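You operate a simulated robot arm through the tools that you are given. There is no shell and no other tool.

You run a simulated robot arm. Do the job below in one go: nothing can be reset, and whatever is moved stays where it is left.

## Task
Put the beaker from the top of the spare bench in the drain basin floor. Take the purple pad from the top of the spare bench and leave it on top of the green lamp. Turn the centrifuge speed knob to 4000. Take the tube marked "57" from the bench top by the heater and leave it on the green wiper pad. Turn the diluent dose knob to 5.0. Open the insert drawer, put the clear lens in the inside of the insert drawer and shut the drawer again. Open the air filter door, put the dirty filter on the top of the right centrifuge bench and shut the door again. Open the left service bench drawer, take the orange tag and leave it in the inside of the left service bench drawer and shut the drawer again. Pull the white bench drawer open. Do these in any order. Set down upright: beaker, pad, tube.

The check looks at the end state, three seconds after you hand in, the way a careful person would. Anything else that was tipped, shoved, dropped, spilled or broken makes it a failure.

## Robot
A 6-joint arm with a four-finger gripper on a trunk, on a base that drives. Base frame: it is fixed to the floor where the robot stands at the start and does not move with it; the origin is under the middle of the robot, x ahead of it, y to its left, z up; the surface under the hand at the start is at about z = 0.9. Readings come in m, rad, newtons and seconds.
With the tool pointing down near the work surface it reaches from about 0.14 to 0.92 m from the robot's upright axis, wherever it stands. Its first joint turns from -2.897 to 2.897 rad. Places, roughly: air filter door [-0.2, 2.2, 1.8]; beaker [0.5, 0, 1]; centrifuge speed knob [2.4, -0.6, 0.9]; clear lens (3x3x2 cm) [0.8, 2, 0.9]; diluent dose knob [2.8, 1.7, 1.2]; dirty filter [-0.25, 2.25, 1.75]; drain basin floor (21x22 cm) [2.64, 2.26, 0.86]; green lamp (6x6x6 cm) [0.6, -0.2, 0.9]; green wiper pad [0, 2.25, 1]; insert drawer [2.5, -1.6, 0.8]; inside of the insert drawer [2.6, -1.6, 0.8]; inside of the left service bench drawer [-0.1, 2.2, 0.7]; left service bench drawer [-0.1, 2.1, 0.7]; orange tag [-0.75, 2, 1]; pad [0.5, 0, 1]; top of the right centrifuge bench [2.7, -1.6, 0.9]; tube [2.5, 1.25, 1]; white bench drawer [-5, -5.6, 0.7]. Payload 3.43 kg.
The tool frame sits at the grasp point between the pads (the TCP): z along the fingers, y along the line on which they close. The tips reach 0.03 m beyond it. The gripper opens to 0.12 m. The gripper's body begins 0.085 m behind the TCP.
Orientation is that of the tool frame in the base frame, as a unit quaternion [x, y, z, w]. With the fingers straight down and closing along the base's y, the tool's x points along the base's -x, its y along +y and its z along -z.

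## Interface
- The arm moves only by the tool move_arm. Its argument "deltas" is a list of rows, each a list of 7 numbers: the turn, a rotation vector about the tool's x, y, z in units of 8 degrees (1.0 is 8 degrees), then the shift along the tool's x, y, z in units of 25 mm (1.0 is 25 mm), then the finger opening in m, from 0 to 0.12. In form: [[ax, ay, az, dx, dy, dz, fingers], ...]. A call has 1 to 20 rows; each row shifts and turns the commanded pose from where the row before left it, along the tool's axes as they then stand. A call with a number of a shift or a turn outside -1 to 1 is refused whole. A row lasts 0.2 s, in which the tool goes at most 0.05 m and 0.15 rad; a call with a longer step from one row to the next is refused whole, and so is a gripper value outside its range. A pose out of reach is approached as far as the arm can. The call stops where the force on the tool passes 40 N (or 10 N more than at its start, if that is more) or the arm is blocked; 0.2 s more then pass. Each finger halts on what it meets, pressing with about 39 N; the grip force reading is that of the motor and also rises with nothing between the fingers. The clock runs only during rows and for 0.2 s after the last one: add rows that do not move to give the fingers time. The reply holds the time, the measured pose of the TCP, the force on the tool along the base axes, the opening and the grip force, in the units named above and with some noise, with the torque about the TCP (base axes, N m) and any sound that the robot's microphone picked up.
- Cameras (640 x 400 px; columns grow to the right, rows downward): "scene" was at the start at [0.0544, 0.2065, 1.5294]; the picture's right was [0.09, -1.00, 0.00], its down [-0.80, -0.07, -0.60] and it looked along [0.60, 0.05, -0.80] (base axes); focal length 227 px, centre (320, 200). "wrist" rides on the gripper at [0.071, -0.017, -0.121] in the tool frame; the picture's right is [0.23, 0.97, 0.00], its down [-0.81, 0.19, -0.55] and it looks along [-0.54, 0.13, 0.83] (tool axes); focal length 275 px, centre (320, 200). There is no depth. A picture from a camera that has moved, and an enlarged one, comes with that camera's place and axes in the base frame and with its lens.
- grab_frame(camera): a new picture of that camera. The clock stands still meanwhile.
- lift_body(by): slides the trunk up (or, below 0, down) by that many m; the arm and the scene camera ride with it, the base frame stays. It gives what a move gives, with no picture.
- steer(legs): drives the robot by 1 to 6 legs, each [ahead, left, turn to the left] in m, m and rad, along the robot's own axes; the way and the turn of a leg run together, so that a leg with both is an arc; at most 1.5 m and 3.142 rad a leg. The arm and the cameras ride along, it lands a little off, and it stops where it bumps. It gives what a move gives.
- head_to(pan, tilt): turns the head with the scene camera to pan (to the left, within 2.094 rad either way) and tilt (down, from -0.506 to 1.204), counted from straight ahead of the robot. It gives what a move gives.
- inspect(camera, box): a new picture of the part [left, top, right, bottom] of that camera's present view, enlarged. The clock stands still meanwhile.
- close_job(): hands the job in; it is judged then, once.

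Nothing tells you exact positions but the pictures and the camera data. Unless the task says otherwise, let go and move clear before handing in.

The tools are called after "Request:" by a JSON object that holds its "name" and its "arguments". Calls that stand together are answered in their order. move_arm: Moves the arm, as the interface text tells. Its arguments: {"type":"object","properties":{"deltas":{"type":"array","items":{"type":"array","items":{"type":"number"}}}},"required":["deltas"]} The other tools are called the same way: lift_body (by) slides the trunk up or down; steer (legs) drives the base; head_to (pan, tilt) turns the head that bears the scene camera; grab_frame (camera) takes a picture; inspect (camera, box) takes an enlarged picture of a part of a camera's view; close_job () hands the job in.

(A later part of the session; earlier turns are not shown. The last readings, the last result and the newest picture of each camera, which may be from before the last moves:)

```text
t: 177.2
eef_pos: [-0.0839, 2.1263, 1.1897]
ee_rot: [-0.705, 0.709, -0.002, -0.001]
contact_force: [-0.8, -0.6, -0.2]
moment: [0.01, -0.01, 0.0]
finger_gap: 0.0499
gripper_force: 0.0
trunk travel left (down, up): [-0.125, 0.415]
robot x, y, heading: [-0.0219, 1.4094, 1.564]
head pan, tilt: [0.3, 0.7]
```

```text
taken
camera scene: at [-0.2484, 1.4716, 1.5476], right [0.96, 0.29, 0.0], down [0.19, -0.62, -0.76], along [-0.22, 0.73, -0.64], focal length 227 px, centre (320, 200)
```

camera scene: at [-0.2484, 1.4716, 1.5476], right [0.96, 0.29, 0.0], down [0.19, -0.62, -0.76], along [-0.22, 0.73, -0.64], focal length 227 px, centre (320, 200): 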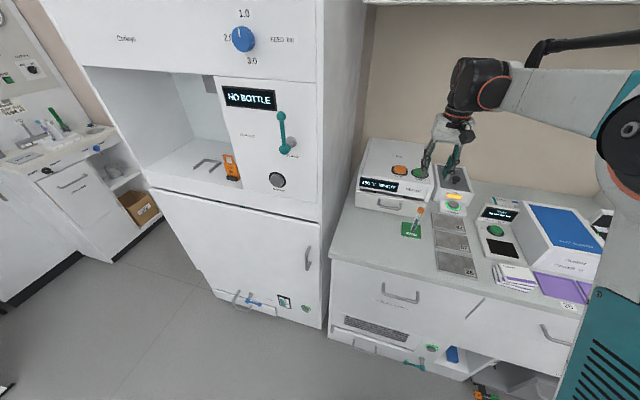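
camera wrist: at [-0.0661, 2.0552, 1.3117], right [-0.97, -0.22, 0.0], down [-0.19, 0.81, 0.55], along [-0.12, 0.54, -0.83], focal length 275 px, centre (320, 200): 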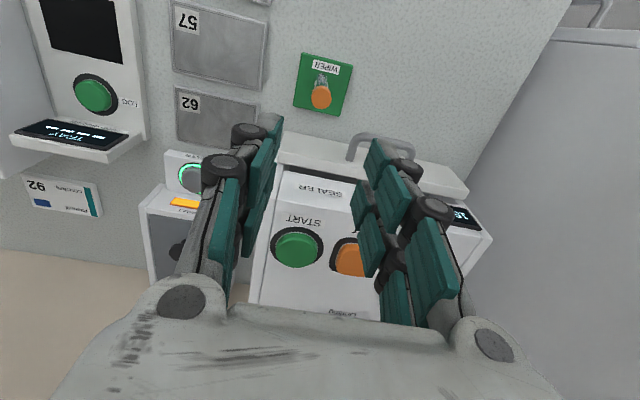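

The tube is set. Next is the left service bench drawer, whose bar handle is near (-0.09, 1.925, 0.80). I'll pull the arm back, back up the robot, and turn the head for a better look.

Request:
{"name": "move_arm", "arguments": {"deltas": [[0, 0, 0, 1, 0, 0, 0.05], [0, 0, 0, 1, 0, 0, 0.05], [0, 0, 0, 1, 0, 0, 0.05], [0, 0, 0, 1, 0, 0, 0.05], [0, 0, 0, 1, 0, 0, 0.05], [0, 0, 0, 1, 0, 0, 0.05], [0, 0, 0, 1, 0, 0, 0.05], [0, 0, 0, 1, 0, 0, 0.05], [0, 0, 0, 1, 0, 0, 0.05], [0, 0, 0, 1, 0, 0, 0.05], [0, 0, 0, 0, 0, 0, 0.05]]}}

Request:
{"name": "steer", "arguments": {"legs": [[-0.2, 0, 0]]}}

Request:
{"name": "head_to", "arguments": {"pan": 0.1, "tilt": 0.8}}

Request:
{"name": "grab_frame", "arguments": {"camera": "scene"}}

Request:
{"name": "grab_frame", "arguments": {"camera": "wrist"}}

```text
t: 179.6
eef_pos: [-0.0841, 1.8742, 1.19]
ee_rot: [-0.706, 0.709, -0.001, -0.001]
contact_force: [-0.8, 0.1, -0.6]
moment: [0.02, 0.0, 0.02]
finger_gap: 0.0498
gripper_force: 0.1
trunk travel left (down, up): [-0.125, 0.415]
robot x, y, heading: [-0.0223, 1.4105, 1.565]
head pan, tilt: [0.3, 0.7]
```

```text
t: 181.2
eef_pos: [-0.0853, 1.6764, 1.1908]
ee_rot: [-0.704, 0.71, -0.001, -0.001]
contact_force: [0.2, 0.9, -0.5]
moment: [-0.01, -0.01, 0.03]
finger_gap: 0.0502
gripper_force: 0.2
trunk travel left (down, up): [-0.125, 0.415]
robot x, y, heading: [-0.0281, 1.2114, 1.562]
head pan, tilt: [0.3, 0.7]
```

```text
t: 181.9
eef_pos: [-0.0858, 1.6761, 1.1902]
ee_rot: [-0.704, 0.71, -0.001, -0.001]
contact_force: [0.7, -0.2, 0.3]
moment: [0.01, -0.02, 0.02]
finger_gap: 0.0501
gripper_force: 0.1
trunk travel left (down, up): [-0.125, 0.415]
robot x, y, heading: [-0.0235, 1.2132, 1.565]
head pan, tilt: [0.099, 0.799]
```

```text
taken
camera scene: at [-0.233, 1.2731, 1.5394], right [1.0, 0.09, 0.0], down [0.06, -0.71, -0.7], along [-0.06, 0.69, -0.72], focal length 227 px, centre (320, 200)
```

scene: 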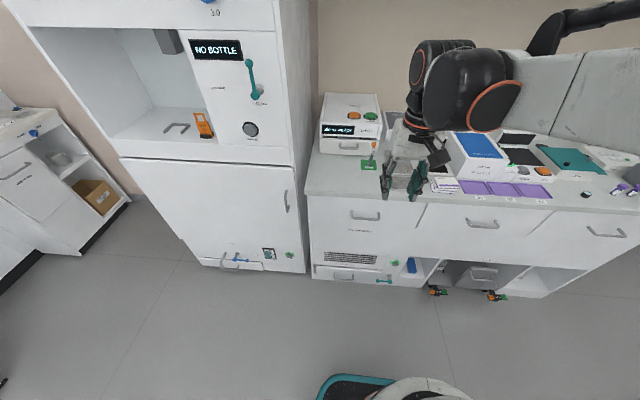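

```text
taken
camera wrist: at [-0.0684, 1.6051, 1.3124], right [-0.97, -0.22, 0.0], down [-0.19, 0.81, 0.55], along [-0.12, 0.54, -0.83], focal length 275 px, centre (320, 200)
```

wrist: 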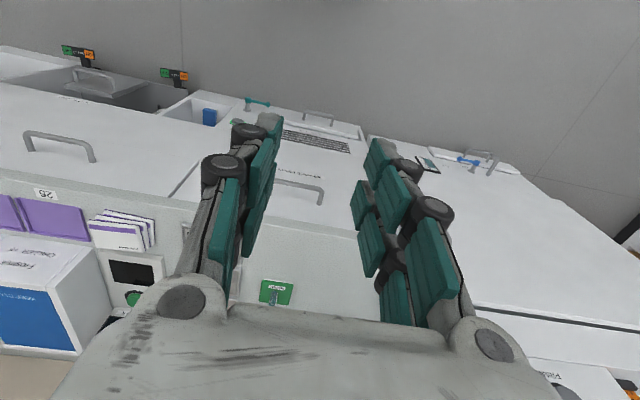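

Request:
{"name": "inspect", "arguments": {"camera": "scene", "box": [300, 150, 440, 290]}}

Request:
{"name": "inspect", "arguments": {"camera": "wrist", "box": [180, 80, 420, 260]}}

Request:
{"name": "inspect", "arguments": {"camera": "scene", "box": [90, 20, 300, 180]}}

```text
2.86 times, centred on (370, 220) of scene
camera zoom: at [-0.233, 1.2731, 1.5394], right [1.0, 0.09, 0.0], down [0.06, -0.71, -0.7], along [-0.06, 0.69, -0.72], focal length 648 px, centre (177, 143)
```

zoom: 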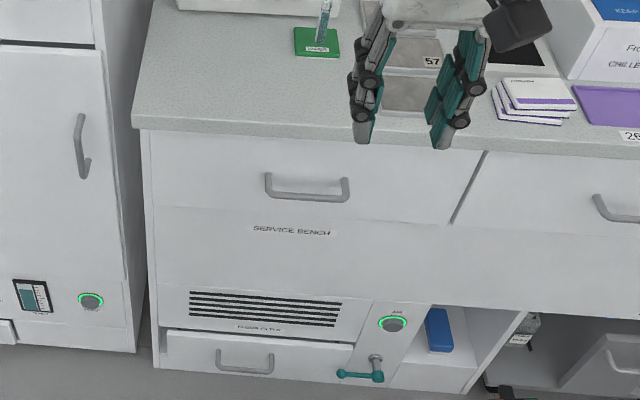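

```text
2.22 times, centred on (300, 170) of wrist
camera zoom: at [-0.0684, 1.6051, 1.3124], right [-0.97, -0.22, 0.0], down [-0.19, 0.81, 0.55], along [-0.12, 0.54, -0.83], focal length 612 px, centre (364, 267)
```

zoom: 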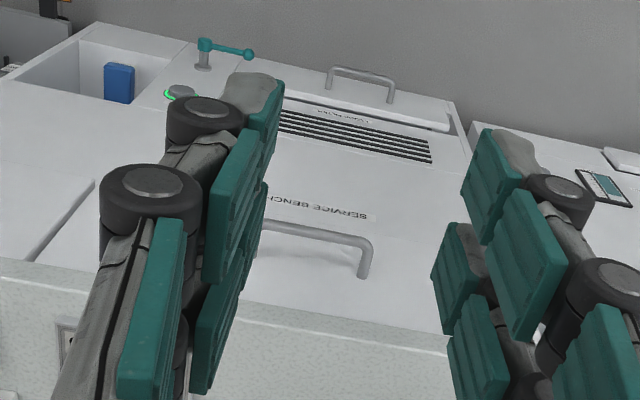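

```text
2.50 times, centred on (195, 100) of scene
camera zoom: at [-0.233, 1.2731, 1.5394], right [1.0, 0.09, 0.0], down [0.06, -0.71, -0.7], along [-0.06, 0.69, -0.72], focal length 567 px, centre (632, 450)
```

zoom: 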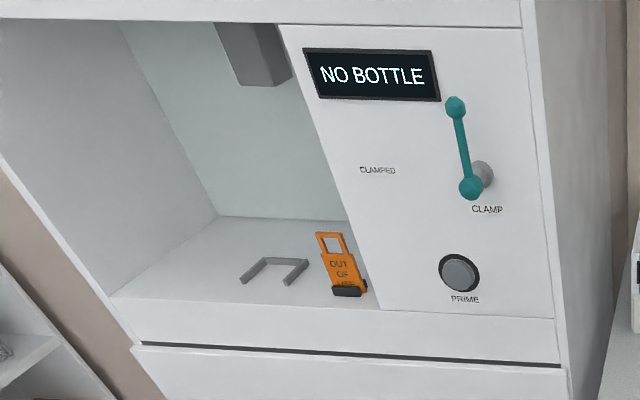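

The drawer handle bar lies at about x -0.146 to -0.014, y ≈ 1.95, z ≈ 0.73. I'll extend forward, tip the tool to horizontal, and roll it so the fingers close vertically on the bar.

Request:
{"name": "move_arm", "arguments": {"deltas": [[0, 0, 0, -1, 0, 0, 0.06], [0, 0, 0, -1, 0, 0, 0.06], [0, 0, 0, -1, 0, 0, 0.06], [0, 0, 0, -1, 0, 0, 0.06], [0, 0, 0, -1, 0, 0, 0.06], [0, 0, 0, -1, 0, 0, 0.06], [0, 0, 0, -1, 0, 0, 0.06], [0, 0, 0, -1, 0, 0, 0.06], [0, 0, 0, 0, 0, 0, 0.06]]}}

Request:
{"name": "move_arm", "arguments": {"deltas": [[0, -0.9375, 0, 0, 0, 0, 0.06], [0, -0.9375, 0, 0, 0, 0, 0.06], [0, -0.9375, 0, 0, 0, 0, 0.06], [0, -0.9375, 0, 0, 0, 0, 0.06], [0, -0.9375, 0, 0, 0, 0, 0.06], [0, -0.9375, 0, 0, 0, 0, 0.06], [0, -0.9375, 0, 0, 0, 0, 0.06], [0, -0.9375, 0, 0, 0, 0, 0.06], [0, -0.9375, 0, 0, 0, 0, 0.06], [0, -0.9375, 0, 0, 0, 0, 0.06], [0, -0.9375, 0, 0, 0, 0, 0.06], [0, -0.9375, 0, 0, 0, 0, 0.06], [0, 0, 0, 0, 0, 0, 0.06]]}}

Request:
{"name": "grab_frame", "arguments": {"camera": "scene"}}

```text
t: 183.9
eef_pos: [-0.0829, 1.8756, 1.1882]
ee_rot: [-0.705, 0.71, -0.002, -0.002]
contact_force: [-0.1, -0.4, 0.4]
moment: [0.01, 0.02, 0.01]
finger_gap: 0.0599
gripper_force: 0.0
trunk travel left (down, up): [-0.125, 0.415]
robot x, y, heading: [-0.0294, 1.2113, 1.558]
head pan, tilt: [0.099, 0.799]
```

```text
t: 186.7
eef_pos: [-0.0843, 1.8766, 1.1896]
ee_rot: [-0.498, 0.503, 0.497, 0.501]
contact_force: [0.2, -0.4, 0.0]
moment: [-0.01, 0.04, -0.01]
finger_gap: 0.0598
gripper_force: 0.1
trunk travel left (down, up): [-0.125, 0.415]
robot x, y, heading: [-0.0257, 1.2102, 1.558]
head pan, tilt: [0.099, 0.799]
```

```text
taken
camera scene: at [-0.233, 1.2734, 1.5394], right [1.0, 0.09, 0.0], down [0.06, -0.71, -0.7], along [-0.06, 0.69, -0.72], focal length 227 px, centre (320, 200)
```

scene: 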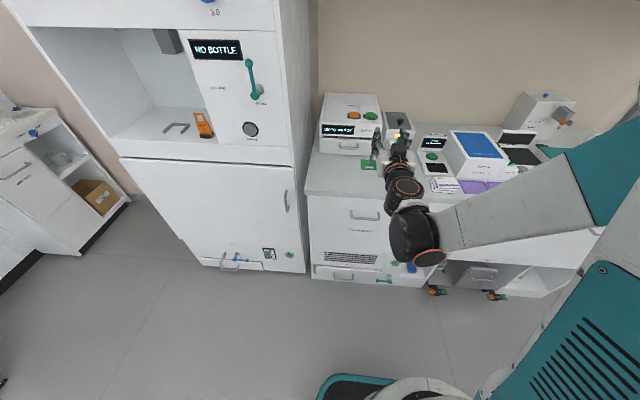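

Request:
{"name": "move_arm", "arguments": {"deltas": [[0, 0, 0.9375, 0, 0, -0.5, 0.06], [0, 0, 0.9375, 0, 0, -0.5, 0.06], [0, 0, 0.9375, 0, 0, -0.5, 0.06], [0, 0, 0.9375, 0, 0, -0.5, 0.06], [0, 0, 0.9375, 0, 0, -0.5, 0.06], [0, 0, 0.9375, 0, 0, -0.5, 0.06], [0, 0, 0.9375, 0, 0, -0.3, 0.06], [0, 0, 0.9375, 0, 0, 0, 0.06], [0, 0, 0.9375, 0, 0, 0, 0.06], [0, 0, 0.9375, 0, 0, 0, 0.06], [0, 0, 0.9375, 0, 0, 0, 0.06], [0, 0, 0.9375, 0, 0, 0, 0.06], [0, 0, 0, 0, 0, 0, 0.06]]}}

Request:
{"name": "move_arm", "arguments": {"deltas": [[0, 0, 0, 0, -0.9, 0, 0.06], [0, 0, 0, 0, -0.9, 0, 0.06], [0, 0, 0, 0, -0.9, 0, 0.06], [0, 0, 0, 0, -0.9, 0, 0.06], [0, 0, 0, 0, -0.9, 0, 0.06], [0, 0, 0, 0, -0.9, 0, 0.06], [0, 0, 0, 0, -0.9, 0, 0.06], [0, 0, 0, 0, -0.9, 0, 0.06], [0, 0, 0, 0, -0.9, 0, 0.06], [0, 0, 0, 0, -0.9, 0, 0.06], [0, 0, 0, 0, -0.9, 0, 0.06], [0, 0, 0, 0, -0.9, 0, 0.06], [0, 0, 0, 0, 0, 0, 0.06]]}}

Request:
{"name": "grab_frame", "arguments": {"camera": "scene"}}

Request:
{"name": "grab_frame", "arguments": {"camera": "wrist"}}

```text
t: 189.5
eef_pos: [-0.0794, 1.7936, 1.1895]
ee_rot: [0.001, 0.715, 0.699, 0.002]
contact_force: [0.0, -0.4, -0.4]
moment: [0.03, 0.0, 0.01]
finger_gap: 0.0598
gripper_force: 0.1
out of reach, approached as far as the arm can: row 12
trunk travel left (down, up): [-0.125, 0.415]
robot x, y, heading: [-0.0317, 1.209, 1.554]
head pan, tilt: [0.099, 0.799]
```

```text
t: 192.3
eef_pos: [-0.0766, 1.8854, 1.1161]
ee_rot: [0.001, 0.714, 0.7, 0.003]
contact_force: [0.3, 0.4, -0.1]
moment: [0.02, 0.0, 0.03]
finger_gap: 0.0598
gripper_force: 0.0
out of reach, approached as far as the arm can: row 1, 2, 3, 4, 5, 6, 7, 8, 9, 10, 11, 12
trunk travel left (down, up): [-0.125, 0.415]
robot x, y, heading: [-0.0259, 1.2129, 1.566]
head pan, tilt: [0.099, 0.799]
```

```text
taken
camera scene: at [-0.2329, 1.2733, 1.5394], right [1.0, 0.09, 0.0], down [0.06, -0.71, -0.7], along [-0.06, 0.69, -0.72], focal length 227 px, centre (320, 200)
```

scene: 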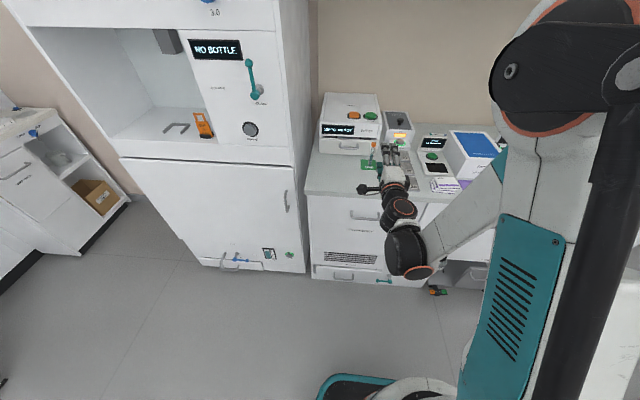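

```text
taken
camera wrist: at [-0.1482, 1.7638, 1.1024], right [-0.23, 0.02, 0.97], down [0.81, -0.55, 0.2], along [0.54, 0.83, 0.11], focal length 275 px, centre (320, 200)
```

wrist: 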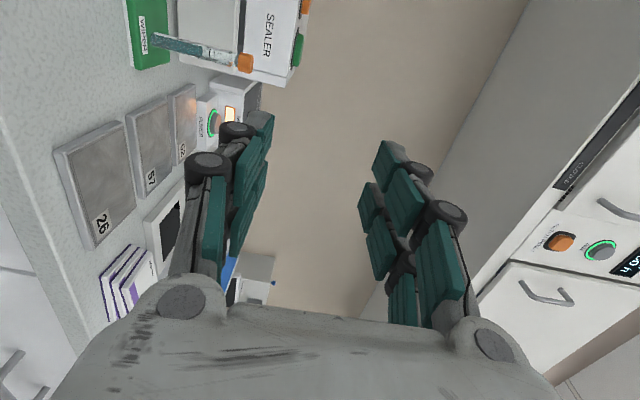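

With the tool fully horizontal the arm can't reach that low. I'll go back up, tilt the tool 45° downward instead, and approach the handle that way.

Request:
{"name": "move_arm", "arguments": {"deltas": [[0, 0, 0, 0, 0.9, 0, 0.06], [0, 0, 0, 0, 0.9, 0, 0.06], [0, 0, 0, 0, 0.9, 0, 0.06], [0, 0, 0, 0, 0.9, 0, 0.06], [0, 0, 0, 0, 0.9, 0, 0.06], [0, 0, 0, 0, 0.9, 0, 0.06], [0, 0, 0, 0, 0.9, 0, 0.06], [0, 0, 0, 0, 0.9, 0, 0.06], [0, 0, 0, 0, 0.9, 0, 0.06], [0, 0, 0, 0, 0.9, 0, 0.06], [0, 0, 0, 0, 0, 0, 0.06]]}}

Request:
{"name": "move_arm", "arguments": {"deltas": [[0.9375, 0, 0, 0, 0, 0, 0.06], [0.9375, 0, 0, 0, 0, 0, 0.06], [0.9375, 0, 0, 0, 0, 0, 0.06], [0.9375, 0, 0, 0, 0, 0, 0.06], [0.9375, 0, 0, 0, 0, 0, 0.06], [0.9375, 0, 0, 0, 0, 0, 0.06], [0, 0, 0, 0, 0, 0, 0.06]]}}

Request:
{"name": "grab_frame", "arguments": {"camera": "wrist"}}

```text
t: 194.7
eef_pos: [-0.0754, 1.8833, 1.3419]
ee_rot: [0.001, 0.713, 0.701, 0.002]
contact_force: [0.0, -0.1, -0.4]
moment: [0.0, -0.01, 0.01]
finger_gap: 0.06
gripper_force: 0.3
trunk travel left (down, up): [-0.125, 0.415]
robot x, y, heading: [-0.0289, 1.2121, 1.558]
head pan, tilt: [0.099, 0.799]
```

```text
t: 196.3
eef_pos: [-0.0767, 1.8846, 1.3395]
ee_rot: [0.004, 0.925, 0.38, 0.001]
contact_force: [0.0, 0.1, 0.7]
moment: [0.01, 0.01, 0.0]
finger_gap: 0.06
gripper_force: 0.2
trunk travel left (down, up): [-0.125, 0.415]
robot x, y, heading: [-0.0281, 1.2111, 1.559]
head pan, tilt: [0.099, 0.799]
```

```text
taken
camera wrist: at [-0.1486, 1.7884, 1.4157], right [-0.22, 0.69, 0.68], down [0.81, -0.26, 0.53], along [0.54, 0.67, -0.5], focal length 275 px, centre (320, 200)
```

wrist: 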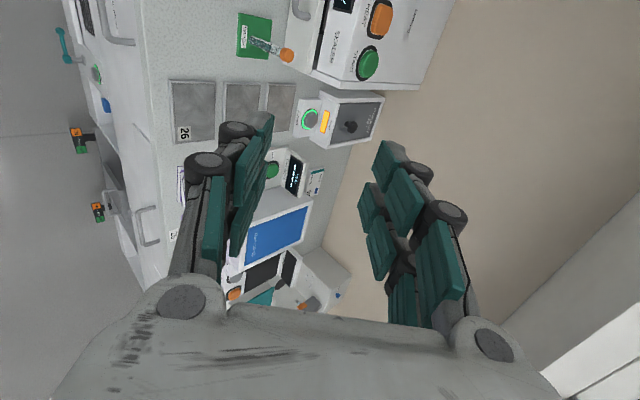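

Request:
{"name": "move_arm", "arguments": {"deltas": [[0, 0, 0, 0, -0.877, -0.867, 0.06], [0, 0, 0, 0, -0.877, -0.867, 0.06], [0, 0, 0, 0, -0.877, -0.867, 0.06], [0, 0, 0, 0, -0.877, -0.867, 0.06], [0, 0, 0, 0, -0.877, -0.867, 0.06], [0, 0, 0, 0, -0.877, -0.867, 0.06], [0, 0, 0, 0, -0.914, 0.924, 0.06], [0, 0, 0, 0, -0.914, 0.924, 0.06], [0, 0, 0, 0, -0.914, 0.924, 0.06], [0, 0, 0, 0, -0.914, 0.924, 0.06], [0, 0, 0, 0, -0.914, 0.924, 0.06], [0, 0, 0, 0, -0.914, 0.924, 0.06], [0, 0, 0, 0, -0.914, 0.924, 0.06], [0, 0, 0, 0, -0.914, 0.924, 0.06], [0, 0, 0, 0, 0, 0, 0.06]]}}

Request:
{"name": "grab_frame", "arguments": {"camera": "wrist"}}

Request:
{"name": "grab_frame", "arguments": {"camera": "scene"}}

```text
t: 199.5
eef_pos: [-0.0792, 1.6999, 1.0798]
ee_rot: [0.003, 0.925, 0.381, 0.002]
contact_force: [-0.4, -0.5, -0.5]
moment: [0.0, -0.02, -0.04]
finger_gap: 0.0597
gripper_force: 0.0
trunk travel left (down, up): [-0.125, 0.415]
robot x, y, heading: [-0.027, 1.2112, 1.557]
head pan, tilt: [0.099, 0.799]
```

```text
taken
camera wrist: at [-0.1514, 1.6032, 1.1552], right [-0.22, 0.69, 0.69], down [0.81, -0.26, 0.53], along [0.54, 0.67, -0.5], focal length 275 px, centre (320, 200)
```

wrist: 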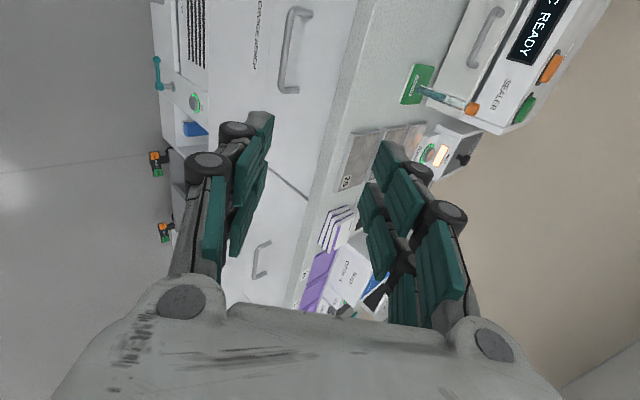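

```text
taken
camera scene: at [-0.233, 1.2733, 1.5394], right [1.0, 0.09, 0.0], down [0.06, -0.71, -0.7], along [-0.06, 0.69, -0.72], focal length 227 px, centre (320, 200)
```

scene: 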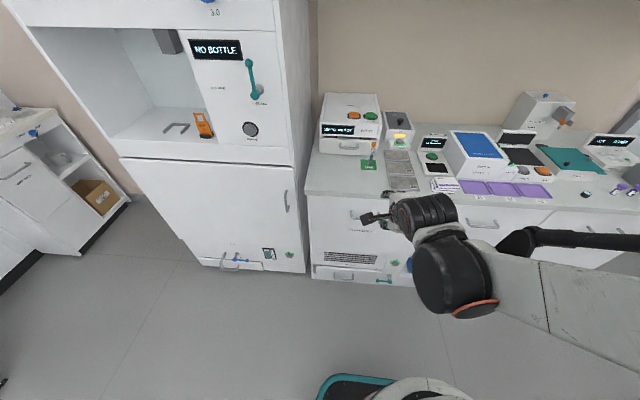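

Request:
{"name": "inspect", "arguments": {"camera": "wrist", "box": [240, 0, 360, 120]}}

Request:
{"name": "move_arm", "arguments": {"deltas": [[0, 0, 0, 0, -0.914, 0.924, 0.06], [0, 0, 0, 0, -0.914, 0.924, 0.06], [0, 0, 0, 0, -0.914, 0.924, 0.06], [0, 0, 0, 0, -0.914, 0.924, 0.06], [0, 0, 0, 0, 0, 0, 0.06]]}}

Request:
{"name": "grab_frame", "arguments": {"camera": "wrist"}}

```text
3.33 times, centred on (300, 60) of wrist
camera zoom: at [-0.1514, 1.6032, 1.1552], right [-0.22, 0.69, 0.69], down [0.81, -0.26, 0.53], along [0.54, 0.67, -0.5], focal length 918 px, centre (387, 667)
```

zoom: 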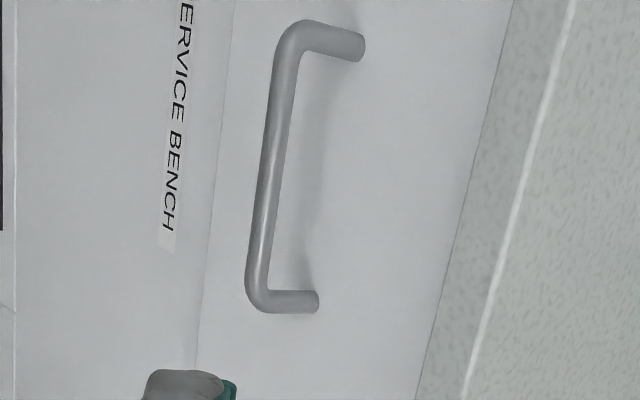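

```text
t: 200.7
eef_pos: [-0.0792, 1.7067, 0.9922]
ee_rot: [0.003, 0.925, 0.38, 0.002]
contact_force: [0.1, -0.9, 0.6]
moment: [-0.01, 0.04, 0.0]
finger_gap: 0.0602
gripper_force: 0.0
out of reach, approached as far as the arm can: row 3, 4
trunk travel left (down, up): [-0.125, 0.415]
robot x, y, heading: [-0.0294, 1.2093, 1.566]
head pan, tilt: [0.099, 0.799]
```

```text
taken
camera wrist: at [-0.1509, 1.6095, 1.0679], right [-0.22, 0.69, 0.69], down [0.81, -0.26, 0.53], along [0.54, 0.67, -0.5], focal length 275 px, centre (320, 200)
```

wrist: 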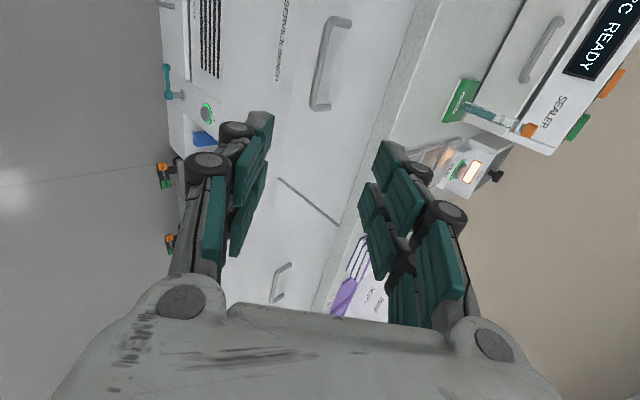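

The arm runs out of range this close in, so I'll back the robot up 12 cm to work farther out, then try descending toward the handle.

Request:
{"name": "steer", "arguments": {"legs": [[-0.13, 0, 0.01]]}}

Request:
{"name": "move_arm", "arguments": {"deltas": [[0, 0, 0, 0, 0.8, 0.8, 0.06], [0, 0, 0, 0, 0.8, 0.8, 0.06], [0, 0, 0, 0, 0.8, 0.8, 0.06], [0, 0, 0, 0, 0.8, 0.8, 0.06], [0, 0, 0, 0, 0.8, 0.8, 0.06], [0, 0, 0, 0, 0.8, 0.8, 0.06], [0, 0, 0, 0, 0, 0, 0.06]]}}

Request:
{"name": "move_arm", "arguments": {"deltas": [[0, 0, 0, 0, -0.8, 0.8, 0.06], [0, 0, 0, 0, -0.8, 0.8, 0.06], [0, 0, 0, 0, -0.8, 0.8, 0.06], [0, 0, 0, 0, 0, 0, 0.06]]}}

```text
t: 202.0
eef_pos: [-0.0834, 1.5752, 0.993]
ee_rot: [0.0, 0.925, 0.381, -0.001]
contact_force: [-0.5, -0.3, 0.6]
moment: [-0.01, 0.0, 0.03]
finger_gap: 0.0599
gripper_force: 0.2
trunk travel left (down, up): [-0.125, 0.415]
robot x, y, heading: [-0.0272, 1.0778, 1.57]
head pan, tilt: [0.099, 0.799]
```

```text
t: 203.6
eef_pos: [-0.0839, 1.7444, 0.9922]
ee_rot: [0.001, 0.925, 0.381, 0.0]
contact_force: [-0.4, -0.2, 0.3]
moment: [0.0, 0.01, 0.02]
finger_gap: 0.0601
gripper_force: 0.1
trunk travel left (down, up): [-0.125, 0.415]
robot x, y, heading: [-0.0258, 1.0813, 1.567]
head pan, tilt: [0.099, 0.799]
```

```text
t: 204.6
eef_pos: [-0.0846, 1.745, 0.9073]
ee_rot: [0.0, 0.925, 0.38, 0.0]
contact_force: [1.1, 0.6, 0.1]
moment: [-0.03, 0.03, -0.01]
finger_gap: 0.0602
gripper_force: 0.1
trunk travel left (down, up): [-0.125, 0.415]
robot x, y, heading: [-0.0268, 1.0826, 1.565]
head pan, tilt: [0.099, 0.799]
```

Request:
{"name": "move_arm", "arguments": {"deltas": [[0, 0, 0, 0, -0.8, 0.8, 0.06], [0, 0, 0, 0, -0.8, 0.8, 0.06], [0, 0, 0, 0, -0.4, 0.4, 0.06], [0, 0, 0, 0, 0, 0, 0.06]]}}

Request:
{"name": "grab_frame", "arguments": {"camera": "wrist"}}

Request:
{"name": "grab_frame", "arguments": {"camera": "scene"}}

```text
t: 205.6
eef_pos: [-0.0874, 1.7779, 0.8684]
ee_rot: [0.001, 0.925, 0.38, 0.0]
contact_force: [0.0, 0.1, 0.2]
moment: [0.01, -0.02, 0.0]
finger_gap: 0.0596
gripper_force: 0.1
out of reach, approached as far as the arm can: row 1, 2, 3
trunk travel left (down, up): [-0.125, 0.415]
robot x, y, heading: [-0.0295, 1.0831, 1.569]
head pan, tilt: [0.099, 0.799]
```

```text
taken
camera wrist: at [-0.159, 1.6805, 0.9432], right [-0.23, 0.69, 0.68], down [0.81, -0.25, 0.53], along [0.54, 0.68, -0.5], focal length 275 px, centre (320, 200)
```

wrist: 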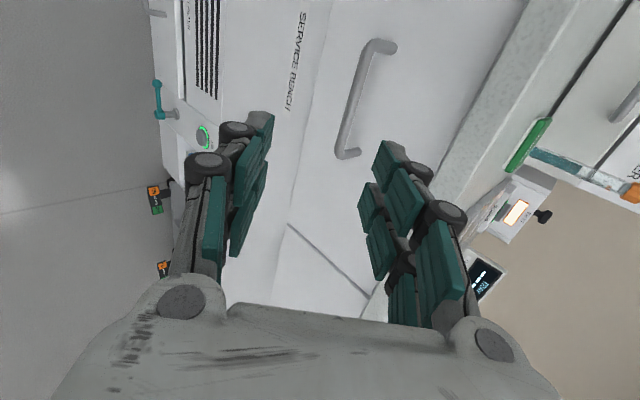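

```text
taken
camera scene: at [-0.2343, 1.1422, 1.5394], right [1.0, 0.1, 0.0], down [0.07, -0.71, -0.7], along [-0.07, 0.69, -0.72], focal length 227 px, centre (320, 200)
```

scene: 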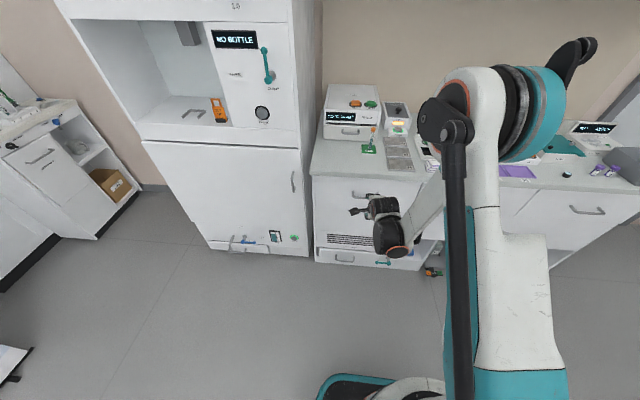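

The handle bar works out at y ≈ 1.932, z ≈ 0.764, with its centre at x ≈ -0.09. I'll lower the trunk 10 cm, move to a 45° standoff, and check the view.

Request:
{"name": "lift_body", "arguments": {"by": -0.1}}

Request:
{"name": "move_arm", "arguments": {"deltas": [[0, 0, 0, 0, 0.853, -0.067, 0.05], [0, 0, 0, 0, 0.853, -0.067, 0.05], [0, 0, 0, 0, 0.853, -0.067, 0.05], [0, 0, 0, 0, 0.853, -0.067, 0.05], [0, 0, 0, 0, 0.853, -0.067, 0.05], [0, 0, 0, 0, 0, 0, 0.05]]}}

Request:
{"name": "grab_frame", "arguments": {"camera": "wrist"}}

```text
t: 206.9
eef_pos: [-0.0877, 1.7763, 0.7683]
ee_rot: [0.0, 0.925, 0.379, 0.0]
contact_force: [-0.2, 0.6, 0.5]
moment: [0.0, 0.01, -0.03]
finger_gap: 0.0599
gripper_force: 0.0
trunk travel left (down, up): [-0.025, 0.515]
robot x, y, heading: [-0.0283, 1.0813, 1.571]
head pan, tilt: [0.099, 0.799]
```

```text
t: 208.3
eef_pos: [-0.0894, 1.8474, 0.8479]
ee_rot: [0.0, 0.925, 0.379, 0.0]
contact_force: [-0.7, 0.0, -0.4]
moment: [-0.01, 0.01, 0.05]
finger_gap: 0.0499
gripper_force: 0.0
trunk travel left (down, up): [-0.025, 0.515]
robot x, y, heading: [-0.0293, 1.0813, 1.563]
head pan, tilt: [0.099, 0.799]
```

```text
taken
camera wrist: at [-0.1598, 1.7497, 0.9234], right [-0.23, 0.69, 0.68], down [0.81, -0.25, 0.53], along [0.54, 0.68, -0.5], focal length 275 px, centre (320, 200)
```

wrist: 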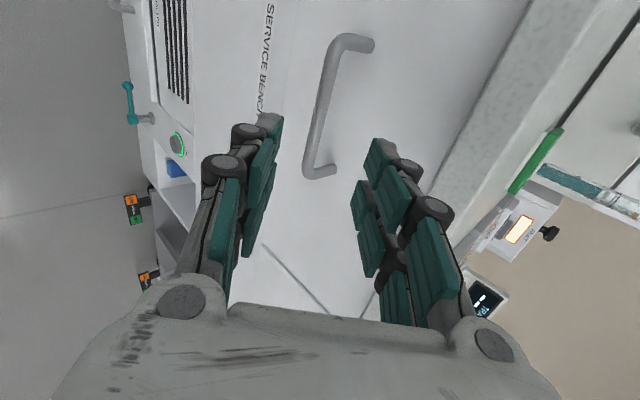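

The bar is lined up between the fingers and about 12 cm along the tool axis. I'll advance most of the way and check.

Request:
{"name": "move_arm", "arguments": {"deltas": [[0, 0, 0, 0, 0, 0.8, 0.05], [0, 0, 0, 0, 0, 0.8, 0.05], [0, 0, 0, 0, 0, 0.8, 0.05], [0, 0, 0, 0, 0, 0.6, 0.05], [0, 0, 0, 0, 0, 0, 0.05]]}}

Request:
{"name": "grab_frame", "arguments": {"camera": "wrist"}}

```text
t: 209.5
eef_pos: [-0.0882, 1.9007, 0.793]
ee_rot: [0.001, 0.925, 0.379, 0.001]
contact_force: [0.0, 1.1, -0.3]
moment: [0.0, 0.0, 0.02]
finger_gap: 0.05
gripper_force: 0.0
trunk travel left (down, up): [-0.025, 0.515]
robot x, y, heading: [-0.0286, 1.0795, 1.569]
head pan, tilt: [0.099, 0.799]
```

```text
taken
camera wrist: at [-0.1592, 1.8036, 0.8698], right [-0.23, 0.69, 0.68], down [0.81, -0.25, 0.53], along [0.54, 0.67, -0.5], focal length 275 px, centre (320, 200)
```

wrist: 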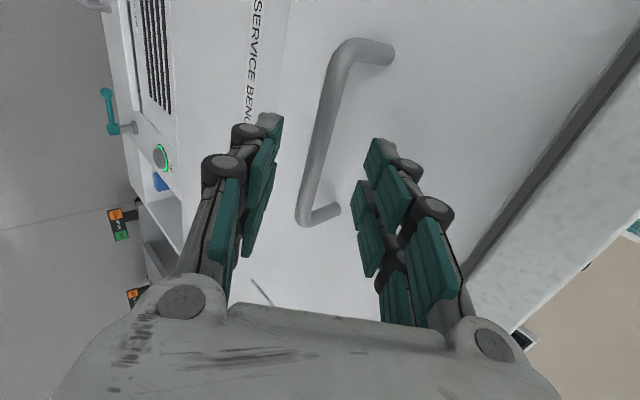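

Request:
{"name": "move_arm", "arguments": {"deltas": [[0, 0, 0, 0, 0, 0.5, 0.045], [0, 0, 0, 0, 0, 0.5, 0.045], [0, 0, 0, 0, 0, 0, 0.045]]}}

Request:
{"name": "inspect", "arguments": {"camera": "wrist", "box": [220, 40, 440, 280]}}

```text
t: 210.3
eef_pos: [-0.0878, 1.9158, 0.7761]
ee_rot: [0.001, 0.925, 0.379, 0.001]
contact_force: [-0.1, 0.4, -0.4]
moment: [0.0, 0.05, 0.01]
finger_gap: 0.0449
gripper_force: 0.1
trunk travel left (down, up): [-0.025, 0.515]
robot x, y, heading: [-0.0279, 1.0808, 1.569]
head pan, tilt: [0.099, 0.799]
```

```text
1.67 times, centred on (330, 160) of wrist
camera zoom: at [-0.1591, 1.8199, 0.8521], right [-0.23, 0.69, 0.68], down [0.81, -0.25, 0.53], along [0.54, 0.67, -0.5], focal length 459 px, centre (303, 267)
```

zoom: 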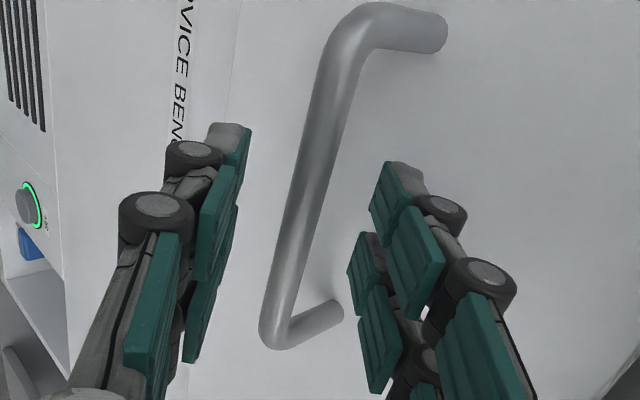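

Request:
{"name": "move_arm", "arguments": {"deltas": [[0, 0, 0, 0, 0, 0, 0.03], [0, 0, 0, 0, 0, 0, 0.018], [0, 0, 0, 0, 0, 0, 0.008], [0, 0, 0, 0, 0, 0, 0.004], [0, 0, 0, 0, 0, 0, 0.004]]}}

Request:
{"name": "inspect", "arguments": {"camera": "wrist", "box": [220, 40, 440, 280]}}

```text
t: 211.5
eef_pos: [-0.0884, 1.9158, 0.7756]
ee_rot: [0.001, 0.925, 0.379, 0.001]
contact_force: [1.5, -14.8, -16.6]
moment: [-0.42, -0.15, 0.15]
finger_gap: 0.0113
gripper_force: 44.7
trunk travel left (down, up): [-0.025, 0.515]
robot x, y, heading: [-0.0271, 1.0795, 1.568]
head pan, tilt: [0.099, 0.799]
```

```text
1.67 times, centred on (330, 160) of wrist
camera zoom: at [-0.1592, 1.8194, 0.8516], right [-0.23, 0.69, 0.68], down [0.81, -0.25, 0.53], along [0.54, 0.67, -0.51], focal length 459 px, centre (303, 267)
```

zoom: 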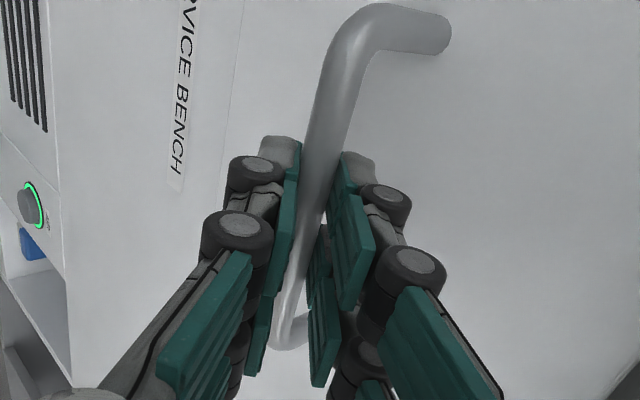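

I have the handle. I'll pull the drawer open by driving straight back, first a little to test it.

Request:
{"name": "steer", "arguments": {"legs": [[-0.08, 0, 0]]}}

Request:
{"name": "grab_frame", "arguments": {"camera": "wrist"}}

Request:
{"name": "grab_frame", "arguments": {"camera": "scene"}}

```text
t: 212.6
eef_pos: [-0.0888, 1.8353, 0.776]
ee_rot: [0.0, 0.926, 0.378, 0.0]
contact_force: [1.5, -0.3, -14.8]
moment: [-0.19, -0.07, 0.21]
finger_gap: 0.0115
gripper_force: 44.8
trunk travel left (down, up): [-0.025, 0.515]
robot x, y, heading: [-0.028, 1.0016, 1.564]
head pan, tilt: [0.099, 0.799]
```

```text
taken
camera wrist: at [-0.1592, 1.7403, 0.8515], right [-0.23, 0.69, 0.68], down [0.81, -0.25, 0.53], along [0.54, 0.67, -0.51], focal length 275 px, centre (320, 200)
```

wrist: 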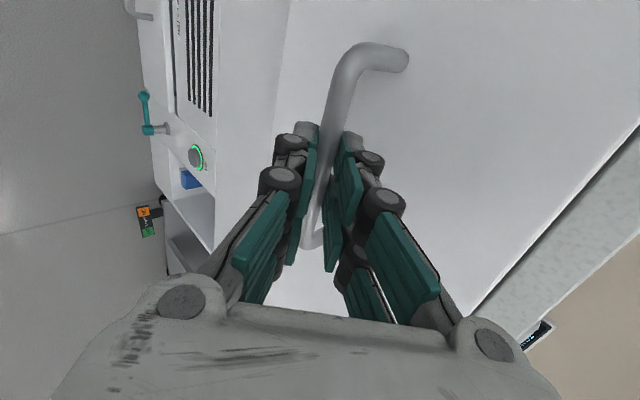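

```text
taken
camera scene: at [-0.2346, 1.0634, 1.4393], right [1.0, 0.1, 0.0], down [0.07, -0.71, -0.7], along [-0.07, 0.69, -0.72], focal length 227 px, centre (320, 200)
```

scene: 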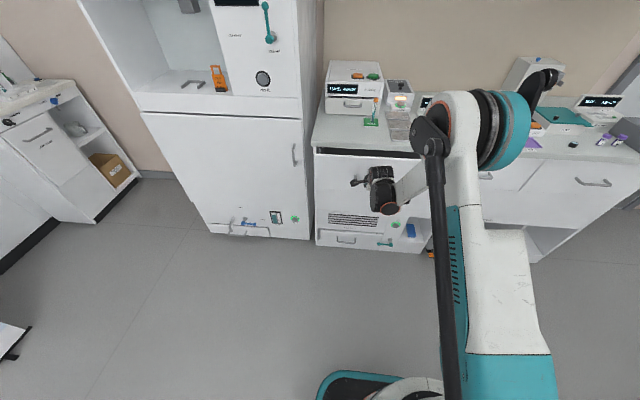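

The drawer is sliding out. I'll pull about 15 cm more.

Request:
{"name": "steer", "arguments": {"legs": [[-0.15, 0, 0]]}}

Request:
{"name": "grab_frame", "arguments": {"camera": "scene"}}

Request:
{"name": "grab_frame", "arguments": {"camera": "wrist"}}

```text
t: 213.9
eef_pos: [-0.0883, 1.6888, 0.7763]
ee_rot: [0.002, 0.925, 0.379, 0.001]
contact_force: [-18.3, -0.8, -13.1]
moment: [-0.2, 0.61, 1.11]
finger_gap: 0.0112
gripper_force: 45.1
trunk travel left (down, up): [-0.025, 0.515]
robot x, y, heading: [-0.0263, 0.8548, 1.564]
head pan, tilt: [0.099, 0.799]
```

```text
taken
camera scene: at [-0.2368, 0.916, 1.4391], right [1.0, 0.09, 0.0], down [0.07, -0.71, -0.7], along [-0.06, 0.69, -0.72], focal length 227 px, centre (320, 200)
```

scene: 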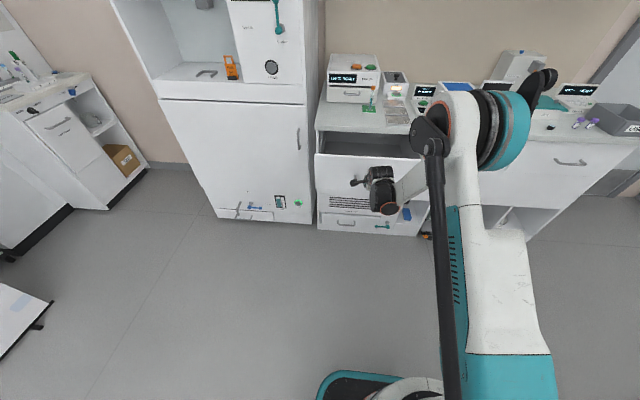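

```text
taken
camera wrist: at [-0.1594, 1.5926, 0.8514], right [-0.23, 0.69, 0.68], down [0.81, -0.25, 0.53], along [0.54, 0.67, -0.5], focal length 275 px, centre (320, 200)
```

wrist: 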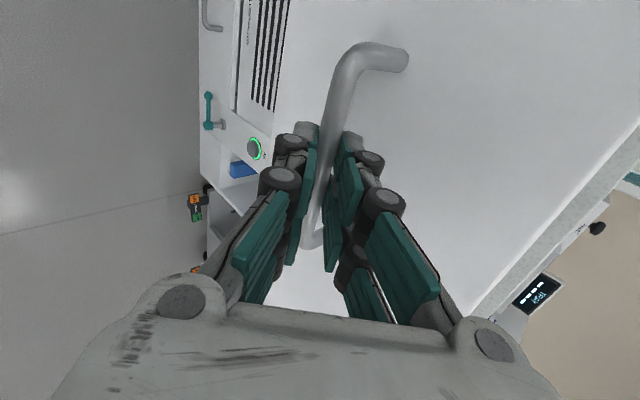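

The drawer is open by about 23 cm. I'll release the handle and back the tool away along its axis.

Request:
{"name": "move_arm", "arguments": {"deltas": [[0, 0, 0, 0, 0, 0, 0.02], [0, 0, 0, 0, 0, 0, 0.04], [0, 0, 0, 0, 0, 0, 0.05], [0, 0, 0, 0, 0, -0.6, 0.05], [0, 0, 0, 0, 0, -0.8, 0.05], [0, 0, 0, 0, 0, -0.8, 0.05], [0, 0, 0, 0, 0, -0.8, 0.05], [0, 0, 0, 0, 0, -0.8, 0.05], [0, 0, 0, 0, 0, 0, 0.05]]}}

Request:
{"name": "grab_frame", "arguments": {"camera": "wrist"}}

Request:
{"name": "grab_frame", "arguments": {"camera": "scene"}}

```text
t: 215.9
eef_pos: [-0.0878, 1.6218, 0.8432]
ee_rot: [0.001, 0.925, 0.379, 0.001]
contact_force: [-0.3, 0.0, 0.1]
moment: [-0.02, 0.03, -0.02]
finger_gap: 0.0499
gripper_force: 0.1
trunk travel left (down, up): [-0.025, 0.515]
robot x, y, heading: [-0.0293, 0.8534, 1.567]
head pan, tilt: [0.099, 0.799]
```

```text
taken
camera wrist: at [-0.1589, 1.5247, 0.9189], right [-0.23, 0.69, 0.68], down [0.81, -0.25, 0.53], along [0.54, 0.67, -0.5], focal length 275 px, centre (320, 200)
```

wrist: 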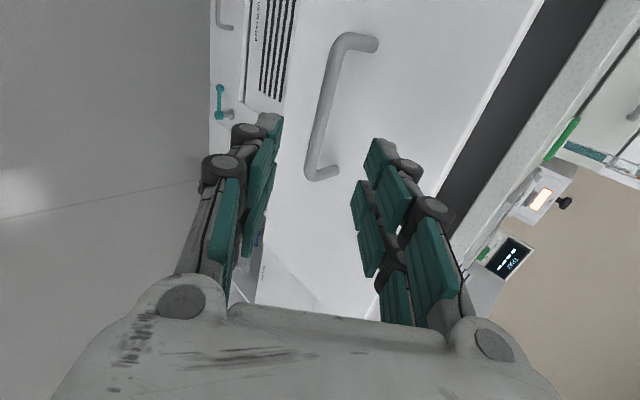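

```text
taken
camera scene: at [-0.2353, 0.9143, 1.4394], right [1.0, 0.09, 0.0], down [0.07, -0.71, -0.7], along [-0.06, 0.69, -0.72], focal length 227 px, centre (320, 200)
```

scene: 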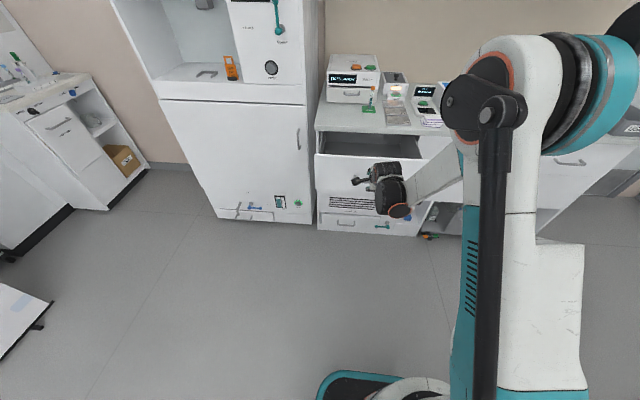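

The drawer stands open and the tube is undisturbed. Now for the orange tag in the hood chamber: I'll raise the trunk and arm and level the tool, then drive over in front of it.

Request:
{"name": "lift_body", "arguments": {"by": 0.1}}

Request:
{"name": "move_arm", "arguments": {"deltas": [[0, 0, 0, 0, 0.703, -0.711, 0.06], [0, 0, 0, 0, 0.703, -0.711, 0.06], [0, 0, 0, 0, 0.703, -0.711, 0.06], [0, 0, 0, 0, 0.703, -0.711, 0.06], [0, 0, 0, 0, 0.703, -0.711, 0.06], [0, 0, 0, 0, 0.703, -0.711, 0.06], [0, 0, 0, 0, 0.703, -0.711, 0.06], [0, 0, 0, 0, 0.703, -0.711, 0.06], [0, 0, 0, 0, 0.703, -0.711, 0.06], [0, 0, 0, 0, 0.703, -0.711, 0.06], [0, 0, 0, 0, 0, 0, 0.06]]}}

Request:
{"name": "move_arm", "arguments": {"deltas": [[-0.9375, 0, 0, 0, 0, 0, 0.08], [-0.9375, 0, 0, 0, 0, 0, 0.08], [-0.9375, 0, 0, 0, 0, 0, 0.08], [-0.9375, 0, 0, 0, 0, 0, 0.08], [-0.9375, 0, 0, 0, 0, 0, 0.08], [-0.9375, 0, 0, 0, 0, 0, 0.08], [0, 0, -0.9375, 0, 0, 0, 0.08], [0, 0, -0.9375, 0, 0, 0, 0.08], [0, 0, -0.9375, 0, 0, 0, 0.08], [0, 0, -0.9375, 0, 0, 0, 0.08], [0, 0, -0.9375, 0, 0, 0, 0.08], [0, 0, -0.9375, 0, 0, 0, 0.08], [0, 0, -0.9375, 0, 0, 0, 0.08], [0, 0, -0.9375, 0, 0, 0, 0.08], [0, 0, -0.9375, 0, 0, 0, 0.08], [0, 0, -0.9375, 0, 0, 0, 0.08], [0, 0, -0.9375, 0, 0, 0, 0.08], [0, 0, -0.9375, 0, 0, 0, 0.08], [0, 0, 0, 0, 0, 0, 0.08]]}}

```text
t: 217.3
eef_pos: [-0.0881, 1.6209, 0.9423]
ee_rot: [0.002, 0.925, 0.379, -0.001]
contact_force: [0.5, -0.2, -0.1]
moment: [-0.02, 0.02, 0.04]
finger_gap: 0.0504
gripper_force: 0.1
trunk travel left (down, up): [-0.125, 0.415]
robot x, y, heading: [-0.0273, 0.8542, 1.565]
head pan, tilt: [0.099, 0.799]
```

```text
t: 219.7
eef_pos: [-0.0894, 1.6214, 1.1934]
ee_rot: [0.002, 0.925, 0.379, 0.0]
contact_force: [0.0, -0.8, -0.1]
moment: [0.04, 0.02, 0.03]
finger_gap: 0.0601
gripper_force: 0.1
trunk travel left (down, up): [-0.125, 0.415]
robot x, y, heading: [-0.0279, 0.8491, 1.565]
head pan, tilt: [0.099, 0.799]
```

```text
t: 223.7
eef_pos: [-0.0877, 1.6218, 1.1937]
ee_rot: [-0.5, 0.503, 0.497, 0.5]
contact_force: [0.3, -0.6, 0.5]
moment: [0.03, -0.02, -0.02]
finger_gap: 0.0804
gripper_force: 0.0
trunk travel left (down, up): [-0.125, 0.415]
robot x, y, heading: [-0.0253, 0.8546, 1.563]
head pan, tilt: [0.099, 0.799]
```

Request:
{"name": "steer", "arguments": {"legs": [[0, 0.62, 0]]}}

Request:
{"name": "head_to", "arguments": {"pan": 0.0, "tilt": 0.45}}

Request:
{"name": "grab_frame", "arguments": {"camera": "scene"}}

Request:
{"name": "grab_frame", "arguments": {"camera": "wrist"}}

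```text
t: 227.1
eef_pos: [-0.7083, 1.6226, 1.1934]
ee_rot: [0.504, -0.499, -0.501, -0.496]
contact_force: [0.0, 0.7, -0.1]
moment: [-0.02, -0.03, 0.04]
finger_gap: 0.0801
gripper_force: 0.2
trunk travel left (down, up): [-0.125, 0.415]
robot x, y, heading: [-0.6381, 0.8555, 1.576]
head pan, tilt: [0.099, 0.799]
```

```text
t: 227.9
eef_pos: [-0.709, 1.6233, 1.1938]
ee_rot: [0.504, -0.5, -0.501, -0.496]
contact_force: [-0.1, -0.4, -0.2]
moment: [-0.01, -0.01, -0.02]
finger_gap: 0.08
gripper_force: 0.1
trunk travel left (down, up): [-0.125, 0.415]
robot x, y, heading: [-0.6417, 0.8563, 1.571]
head pan, tilt: [0.0, 0.45]
```

```text
taken
camera scene: at [-0.8406, 0.9248, 1.5698], right [1.0, 0.0, 0.0], down [0.0, -0.44, -0.9], along [0.0, 0.9, -0.44], focal length 227 px, centre (320, 200)
```

scene: 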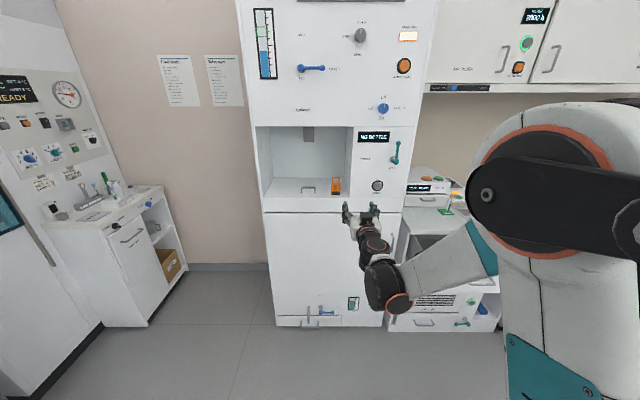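

```text
taken
camera wrist: at [-0.6906, 1.5011, 1.1244], right [-0.97, -0.01, -0.23], down [-0.19, -0.55, 0.82], along [-0.13, 0.84, 0.53], focal length 275 px, centre (320, 200)
```

wrist: 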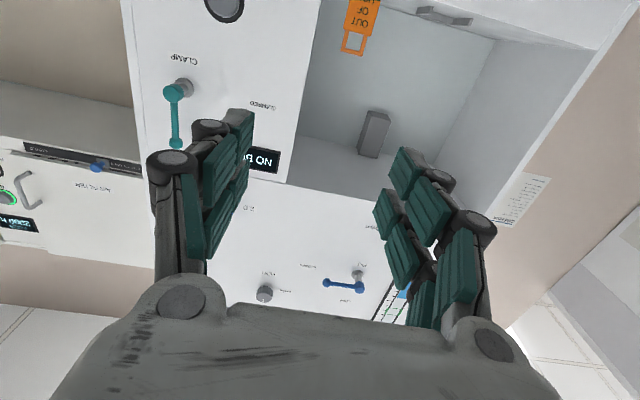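

Request:
{"name": "inspect", "arguments": {"camera": "scene", "box": [260, 120, 420, 220]}}

Request:
{"name": "inspect", "arguments": {"camera": "scene", "box": [320, 165, 355, 205]}}

Request:
{"name": "inspect", "arguments": {"camera": "wrist", "box": [320, 0, 480, 110]}}

Request:
{"name": "inspect", "arguments": {"camera": "scene", "box": [420, 0, 640, 110]}}

```text
4.00 times, centred on (340, 170) of scene
camera zoom: at [-0.8406, 0.9248, 1.5698], right [1.0, 0.0, 0.0], down [0.0, -0.44, -0.9], along [0.0, 0.9, -0.44], focal length 908 px, centre (240, 320)
```

zoom: 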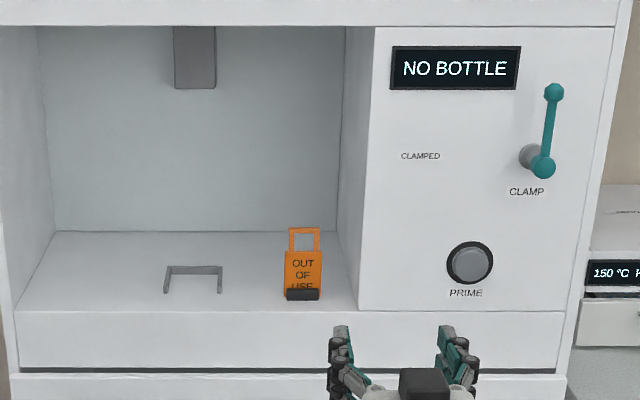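

```text
10.00 times, centred on (338, 185) of scene
camera zoom: at [-0.8406, 0.9248, 1.5698], right [1.0, 0.0, 0.0], down [0.0, -0.44, -0.9], along [0.0, 0.9, -0.44], focal length 2269 px, centre (145, 350)
```

zoom: 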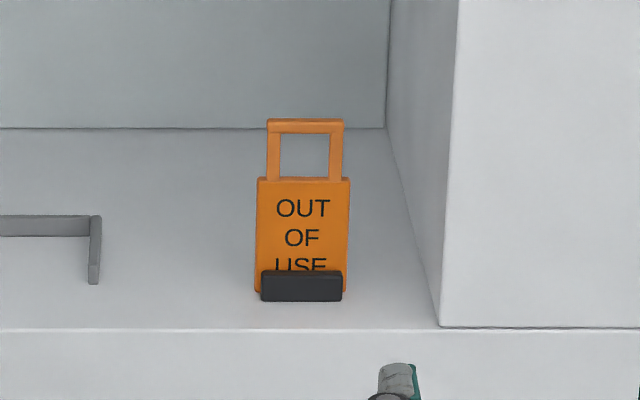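

```text
3.64 times, centred on (400, 55) of wrist
camera zoom: at [-0.6906, 1.5011, 1.1244], right [-0.97, -0.01, -0.23], down [-0.19, -0.55, 0.82], along [-0.13, 0.84, 0.53], focal length 1001 px, centre (29, 727)
```

zoom: 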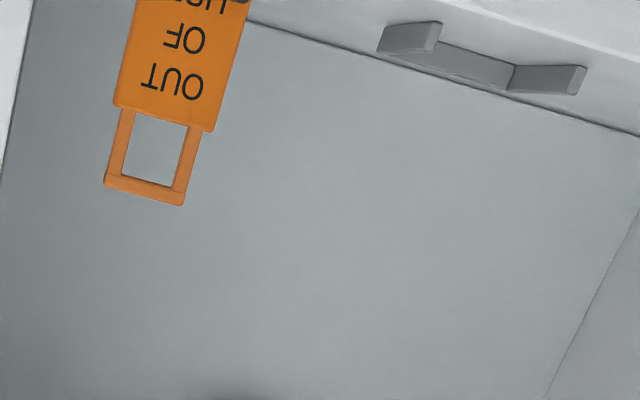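

```text
2.91 times, centred on (530, 55) of scene
camera zoom: at [-0.8406, 0.9248, 1.5698], right [1.0, 0.0, 0.0], down [0.0, -0.44, -0.9], along [0.0, 0.9, -0.44], focal length 660 px, centre (-291, 622)
```

zoom: 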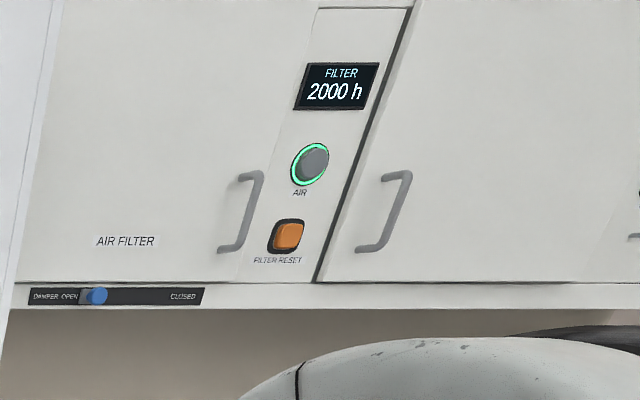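

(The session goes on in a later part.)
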